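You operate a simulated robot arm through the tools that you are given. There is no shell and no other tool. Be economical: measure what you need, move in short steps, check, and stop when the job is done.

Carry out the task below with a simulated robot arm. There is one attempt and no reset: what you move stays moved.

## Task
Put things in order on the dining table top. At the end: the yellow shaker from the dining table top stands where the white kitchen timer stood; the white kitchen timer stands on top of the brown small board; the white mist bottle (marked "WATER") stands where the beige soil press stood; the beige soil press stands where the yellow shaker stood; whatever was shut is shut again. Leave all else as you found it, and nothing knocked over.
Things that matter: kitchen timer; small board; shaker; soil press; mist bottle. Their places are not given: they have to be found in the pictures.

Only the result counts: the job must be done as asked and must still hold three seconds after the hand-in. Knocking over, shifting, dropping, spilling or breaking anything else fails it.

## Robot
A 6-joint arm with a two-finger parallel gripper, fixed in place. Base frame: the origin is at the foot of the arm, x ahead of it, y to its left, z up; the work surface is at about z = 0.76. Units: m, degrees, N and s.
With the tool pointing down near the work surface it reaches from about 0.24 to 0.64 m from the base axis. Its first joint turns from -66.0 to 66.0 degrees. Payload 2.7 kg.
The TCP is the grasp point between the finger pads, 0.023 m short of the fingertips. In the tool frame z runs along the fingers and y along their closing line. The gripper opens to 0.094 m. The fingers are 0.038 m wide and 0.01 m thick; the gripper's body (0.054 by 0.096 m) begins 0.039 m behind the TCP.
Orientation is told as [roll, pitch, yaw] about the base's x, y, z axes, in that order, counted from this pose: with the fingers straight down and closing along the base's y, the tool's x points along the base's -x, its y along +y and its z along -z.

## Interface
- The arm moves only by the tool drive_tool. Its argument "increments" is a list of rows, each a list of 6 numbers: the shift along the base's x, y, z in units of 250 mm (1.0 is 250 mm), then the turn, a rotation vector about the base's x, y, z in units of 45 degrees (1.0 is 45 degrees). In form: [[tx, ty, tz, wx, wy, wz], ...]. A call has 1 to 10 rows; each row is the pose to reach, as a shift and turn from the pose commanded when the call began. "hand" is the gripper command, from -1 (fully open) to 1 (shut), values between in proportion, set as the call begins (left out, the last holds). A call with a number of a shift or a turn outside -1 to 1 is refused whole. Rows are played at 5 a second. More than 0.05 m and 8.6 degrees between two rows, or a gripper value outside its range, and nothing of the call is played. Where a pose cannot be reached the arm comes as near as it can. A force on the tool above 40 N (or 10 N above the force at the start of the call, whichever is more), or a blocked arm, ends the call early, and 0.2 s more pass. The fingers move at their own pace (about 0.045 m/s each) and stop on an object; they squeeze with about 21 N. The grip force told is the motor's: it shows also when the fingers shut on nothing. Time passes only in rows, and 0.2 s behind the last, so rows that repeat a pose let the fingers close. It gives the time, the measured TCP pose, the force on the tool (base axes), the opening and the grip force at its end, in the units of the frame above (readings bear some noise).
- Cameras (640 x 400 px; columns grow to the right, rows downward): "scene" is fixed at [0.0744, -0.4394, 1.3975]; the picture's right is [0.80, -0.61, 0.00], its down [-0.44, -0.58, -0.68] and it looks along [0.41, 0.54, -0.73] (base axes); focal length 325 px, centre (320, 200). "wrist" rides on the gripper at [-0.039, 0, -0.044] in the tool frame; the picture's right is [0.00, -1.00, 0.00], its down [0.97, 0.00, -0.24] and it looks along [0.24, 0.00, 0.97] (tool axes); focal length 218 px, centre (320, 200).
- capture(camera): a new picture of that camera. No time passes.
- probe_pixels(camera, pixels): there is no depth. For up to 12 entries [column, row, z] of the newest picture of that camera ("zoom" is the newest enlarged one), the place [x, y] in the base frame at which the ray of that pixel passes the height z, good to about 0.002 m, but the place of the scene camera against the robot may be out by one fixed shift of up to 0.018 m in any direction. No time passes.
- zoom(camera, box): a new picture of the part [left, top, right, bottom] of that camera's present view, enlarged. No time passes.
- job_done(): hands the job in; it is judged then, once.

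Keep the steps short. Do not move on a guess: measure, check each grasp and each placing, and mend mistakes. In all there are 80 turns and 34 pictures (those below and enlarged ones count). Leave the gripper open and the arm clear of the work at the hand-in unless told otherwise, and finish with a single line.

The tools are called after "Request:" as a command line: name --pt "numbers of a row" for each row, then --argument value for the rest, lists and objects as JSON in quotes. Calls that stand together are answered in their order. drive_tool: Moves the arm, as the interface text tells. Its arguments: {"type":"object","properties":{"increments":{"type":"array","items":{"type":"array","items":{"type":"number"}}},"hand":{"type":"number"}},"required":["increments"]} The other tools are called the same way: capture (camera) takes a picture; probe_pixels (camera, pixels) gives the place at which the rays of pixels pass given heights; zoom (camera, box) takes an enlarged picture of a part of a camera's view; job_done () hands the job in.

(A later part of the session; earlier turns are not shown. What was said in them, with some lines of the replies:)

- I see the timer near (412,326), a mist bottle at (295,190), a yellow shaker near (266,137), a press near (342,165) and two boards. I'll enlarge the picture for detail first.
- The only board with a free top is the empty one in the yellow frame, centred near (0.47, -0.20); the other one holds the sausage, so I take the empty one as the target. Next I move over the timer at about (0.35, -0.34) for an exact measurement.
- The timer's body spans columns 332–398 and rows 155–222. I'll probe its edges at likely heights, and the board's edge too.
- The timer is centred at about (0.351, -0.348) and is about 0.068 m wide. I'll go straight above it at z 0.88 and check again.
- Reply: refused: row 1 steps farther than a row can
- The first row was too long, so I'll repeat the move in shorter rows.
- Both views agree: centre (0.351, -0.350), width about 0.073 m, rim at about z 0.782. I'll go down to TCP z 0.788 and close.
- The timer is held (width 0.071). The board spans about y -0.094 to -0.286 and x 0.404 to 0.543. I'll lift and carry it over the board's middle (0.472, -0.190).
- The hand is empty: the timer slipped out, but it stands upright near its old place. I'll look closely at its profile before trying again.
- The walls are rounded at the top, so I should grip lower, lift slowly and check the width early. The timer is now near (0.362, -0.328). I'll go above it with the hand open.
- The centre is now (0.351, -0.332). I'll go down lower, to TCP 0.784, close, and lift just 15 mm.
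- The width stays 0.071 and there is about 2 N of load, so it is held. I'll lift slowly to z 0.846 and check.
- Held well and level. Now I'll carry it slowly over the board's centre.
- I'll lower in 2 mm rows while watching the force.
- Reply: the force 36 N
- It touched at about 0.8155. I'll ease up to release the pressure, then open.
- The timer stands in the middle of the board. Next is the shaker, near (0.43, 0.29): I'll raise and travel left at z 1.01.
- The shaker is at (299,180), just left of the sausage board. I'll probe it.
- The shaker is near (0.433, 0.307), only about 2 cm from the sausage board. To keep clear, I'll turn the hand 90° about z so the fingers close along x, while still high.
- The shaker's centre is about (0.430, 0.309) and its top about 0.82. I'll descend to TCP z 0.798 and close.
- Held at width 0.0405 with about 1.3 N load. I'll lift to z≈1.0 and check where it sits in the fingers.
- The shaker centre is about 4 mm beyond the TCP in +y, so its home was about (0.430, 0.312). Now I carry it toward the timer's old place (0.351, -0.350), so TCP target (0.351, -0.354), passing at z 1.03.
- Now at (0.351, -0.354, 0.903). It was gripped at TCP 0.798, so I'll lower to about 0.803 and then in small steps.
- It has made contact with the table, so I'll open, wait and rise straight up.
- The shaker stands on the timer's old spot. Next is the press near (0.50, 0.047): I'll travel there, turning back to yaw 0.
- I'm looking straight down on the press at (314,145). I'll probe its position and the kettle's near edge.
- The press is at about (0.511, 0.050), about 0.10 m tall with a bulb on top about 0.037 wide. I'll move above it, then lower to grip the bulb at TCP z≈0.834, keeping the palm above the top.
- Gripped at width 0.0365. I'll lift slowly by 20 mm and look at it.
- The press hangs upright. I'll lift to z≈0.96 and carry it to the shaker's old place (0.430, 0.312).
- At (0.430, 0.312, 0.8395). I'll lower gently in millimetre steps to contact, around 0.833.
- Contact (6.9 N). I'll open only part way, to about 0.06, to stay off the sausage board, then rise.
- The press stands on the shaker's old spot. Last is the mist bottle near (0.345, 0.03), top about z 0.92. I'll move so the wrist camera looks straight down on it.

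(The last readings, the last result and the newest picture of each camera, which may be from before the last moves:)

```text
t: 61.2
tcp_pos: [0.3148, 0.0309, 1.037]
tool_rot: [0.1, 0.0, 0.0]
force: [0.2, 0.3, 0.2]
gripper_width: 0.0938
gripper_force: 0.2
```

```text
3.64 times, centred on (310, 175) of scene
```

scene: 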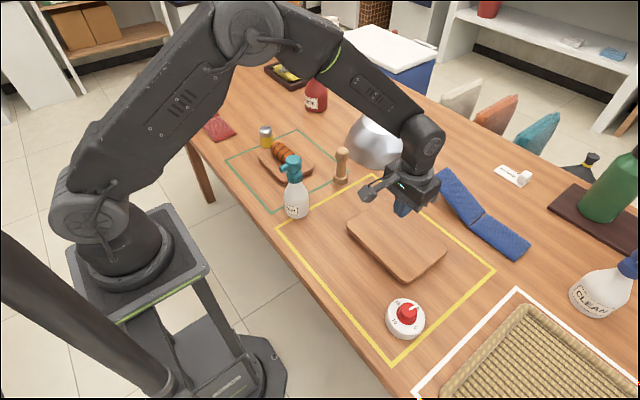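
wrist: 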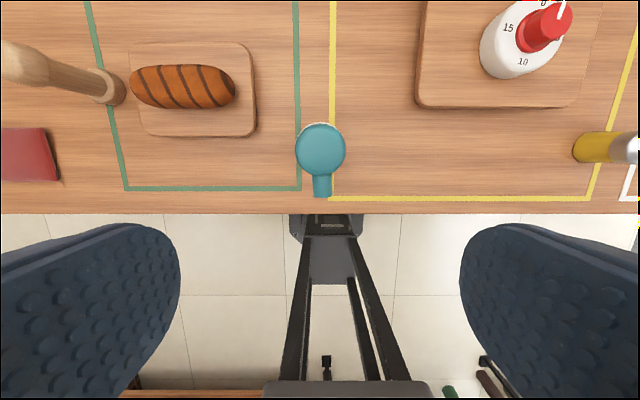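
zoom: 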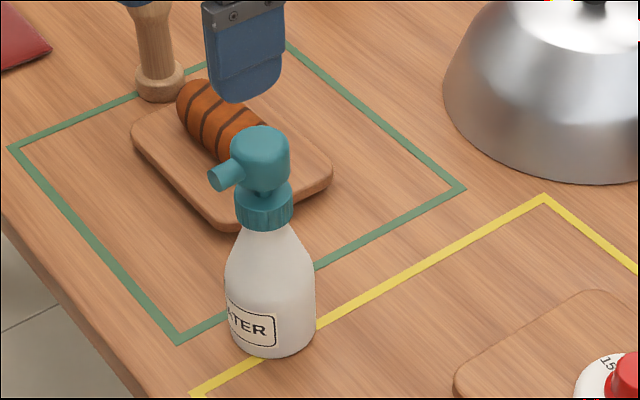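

The head is centred at (0.351, 0.0295), 0.04 wide, top about 0.93. I'll centre over it, descend to TCP 0.90 and close gently on the head and collar.

Request:
drive_tool --pt "0.147 -0.005 0 0 0 0" --pt "0.147 -0.005 -0.15 0 0 0" --pt "0.147 -0.005 -0.3 0 0 0" --pt "0.147 -0.005 -0.44 0 0 0" --pt "0.147 -0.005 -0.5 0 0 0" --pt "0.147 -0.005 -0.548 0 0 0" --pt "0.147 -0.005 -0.548 0 0 0"

Request:
drive_tool --pt "0 0 0 0 0 0" --pt "0 0 0 0 0 0" --pt "0 0 0 0 0 0" --pt "0 0 0 0 0 0" --pt "0 0 0 0 0 0" --pt "0 0 0 0 0 0" --hand 1

Request:
drive_tool --pt "0 0 0.015 0 0 0" --pt "0 0 0.03 0 0 0" --pt "0 0 0.045 0 0 0" --pt "0 0 0.06 0 0 0" --pt "0 0 0.06 0 0 0"

```text
t: 62.8
tcp_pos: [0.3504, 0.0289, 0.901]
tool_rot: [0.0, 0.0, 0.0]
force: [0.7, -0.2, 0.6]
gripper_width: 0.0942
gripper_force: 0.1
```

```text
t: 64.2
tcp_pos: [0.3509, 0.0293, 0.9005]
tool_rot: [0.0, 0.0, -0.1]
force: [-0.3, 1.2, 0.1]
gripper_width: 0.0348
gripper_force: 21.2
```

```text
t: 65.4
tcp_pos: [0.3511, 0.0282, 0.9152]
tool_rot: [-0.1, -0.1, 0.0]
force: [0.3, -0.5, -1.4]
gripper_width: 0.0351
gripper_force: 21.3
```

Width 0.035 with about 1.4 N load. I'll check by picture that the bottle has lifted and is upright.

Request:
zoom --camera "scene" --box '[230, 100, 390, 230]'

```text
3.08 times, centred on (310, 165) of scene
```

zoom: 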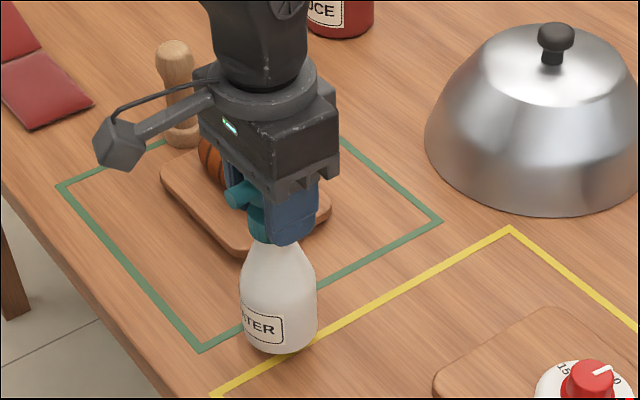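

It is lifted and upright. I'll raise a bit more and carry it slowly to the press's old place (0.511, 0.050).

Request:
drive_tool --pt "0 0 0.04 0 0 0" --pt "0 0 0.08 0 0 0" --pt "0.06 0.01 0.08 0 0 0" --pt "0.15 0.03 0.08 0 0 0" --pt "0.25 0.04 0.08 0 0 0" --pt "0.35 0.06 0.08 0 0 0" --pt "0.45 0.07 0.08 0 0 0" --pt "0.55 0.08 0.08 0 0 0" --pt "0.61 0.086 0.08 0 0 0" --pt "0.636 0.086 0.08 0 0 0"

Request:
drive_tool --pt "0 0 -0.03 0 0 0" --pt "0 0 -0.06 0 0 0" --pt "0 0 -0.09 0 0 0" --pt "0 0 -0.115 0 0 0" --pt "0 0 -0.115 0 0 0"

```text
t: 67.6
tcp_pos: [0.5101, 0.049, 0.9355]
tool_rot: [0.1, 0.1, 0.0]
force: [0.8, 0.0, -1.7]
gripper_width: 0.0351
gripper_force: 21.1
```

```text
t: 68.8
tcp_pos: [0.5096, 0.0504, 0.9074]
tool_rot: [-0.1, 0.0, 0.0]
force: [0.2, 0.4, -2.1]
gripper_width: 0.0351
gripper_force: 21.5
```

Grip is steady. It was gripped at TCP 0.900, so I'll lower slowly toward that.

Request:
drive_tool --pt "0 0 -0.01 0 0 0" --pt "0 0 -0.02 0 0 0" --pt "0 0 -0.02 0 0 0"

Request:
drive_tool --pt "0 0 -0.005 0 0 0" --pt "0 0 -0.005 0 0 0"

```text
t: 69.6
tcp_pos: [0.5108, 0.0494, 0.9009]
tool_rot: [0.0, 0.0, 0.0]
force: [-0.4, -1.0, -2.5]
gripper_width: 0.035
gripper_force: 21.2
```

```text
t: 70.2
tcp_pos: [0.5109, 0.0509, 0.9012]
tool_rot: [-0.1, 0.0, 0.0]
force: [-0.9, -1.8, 1.6]
gripper_width: 0.0349
gripper_force: 21.4
```

The load has passed to the table (+1.6 N). One more half millimetre, then I'll open and rise.

Request:
drive_tool --pt "0 0 -0.002 0 0 0" --pt "0 0 -0.002 0 0 0"

Request:
drive_tool --pt "0 0 0 0 0 0" --pt "0 0 0 0 0 0" --pt "0 0 0 0 0 0" --pt "0 0 0 0 0 0" --pt "0 0 0.1 0 0 0" --pt "0 0 0.28 0 0 0" --pt "0 0 0.44 0 0 0" --pt "-0.15 0 0.5 0 0 0" --pt "-0.33 0 0.5 0 0 0" --pt "-0.4 0 0.5 0 0 0" --hand -1

Request:
capture --camera "scene"

Request:
capture --camera "wrist"

```text
t: 70.8
tcp_pos: [0.5099, 0.0508, 0.9019]
tool_rot: [-0.1, -0.1, 0.0]
force: [-1.7, -0.6, 10.3]
gripper_width: 0.035
gripper_force: 21.5
```

```text
t: 73.0
tcp_pos: [0.4111, 0.051, 1.0232]
tool_rot: [0.0, 0.0, 0.0]
force: [-0.1, 0.3, -0.3]
gripper_width: 0.0942
gripper_force: 0.1
```

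```text
3 pictures are left
```

scene: 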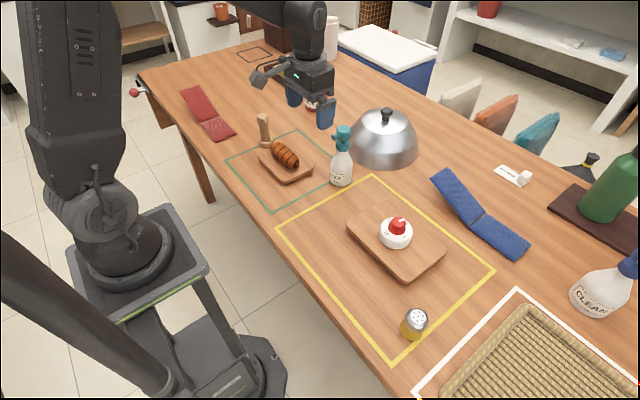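

```text
2 pictures are left
```

wrist: 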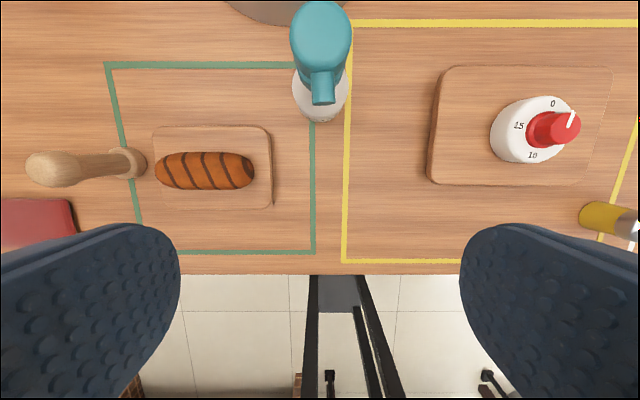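

All four items stand upright in their places, nothing else has shifted, and the gripper is open and clear. I'll hand the job in.

Request:
job_done

```text
The job is handed in.
```

I handed the job in: the timer is on the empty brown board, the shaker stands where the timer was, the press where the shaker was, and the mist bottle where the press was, all upright in the last pictures; nothing needed reshutting, and the timer slipped from the grip once but stayed upright.
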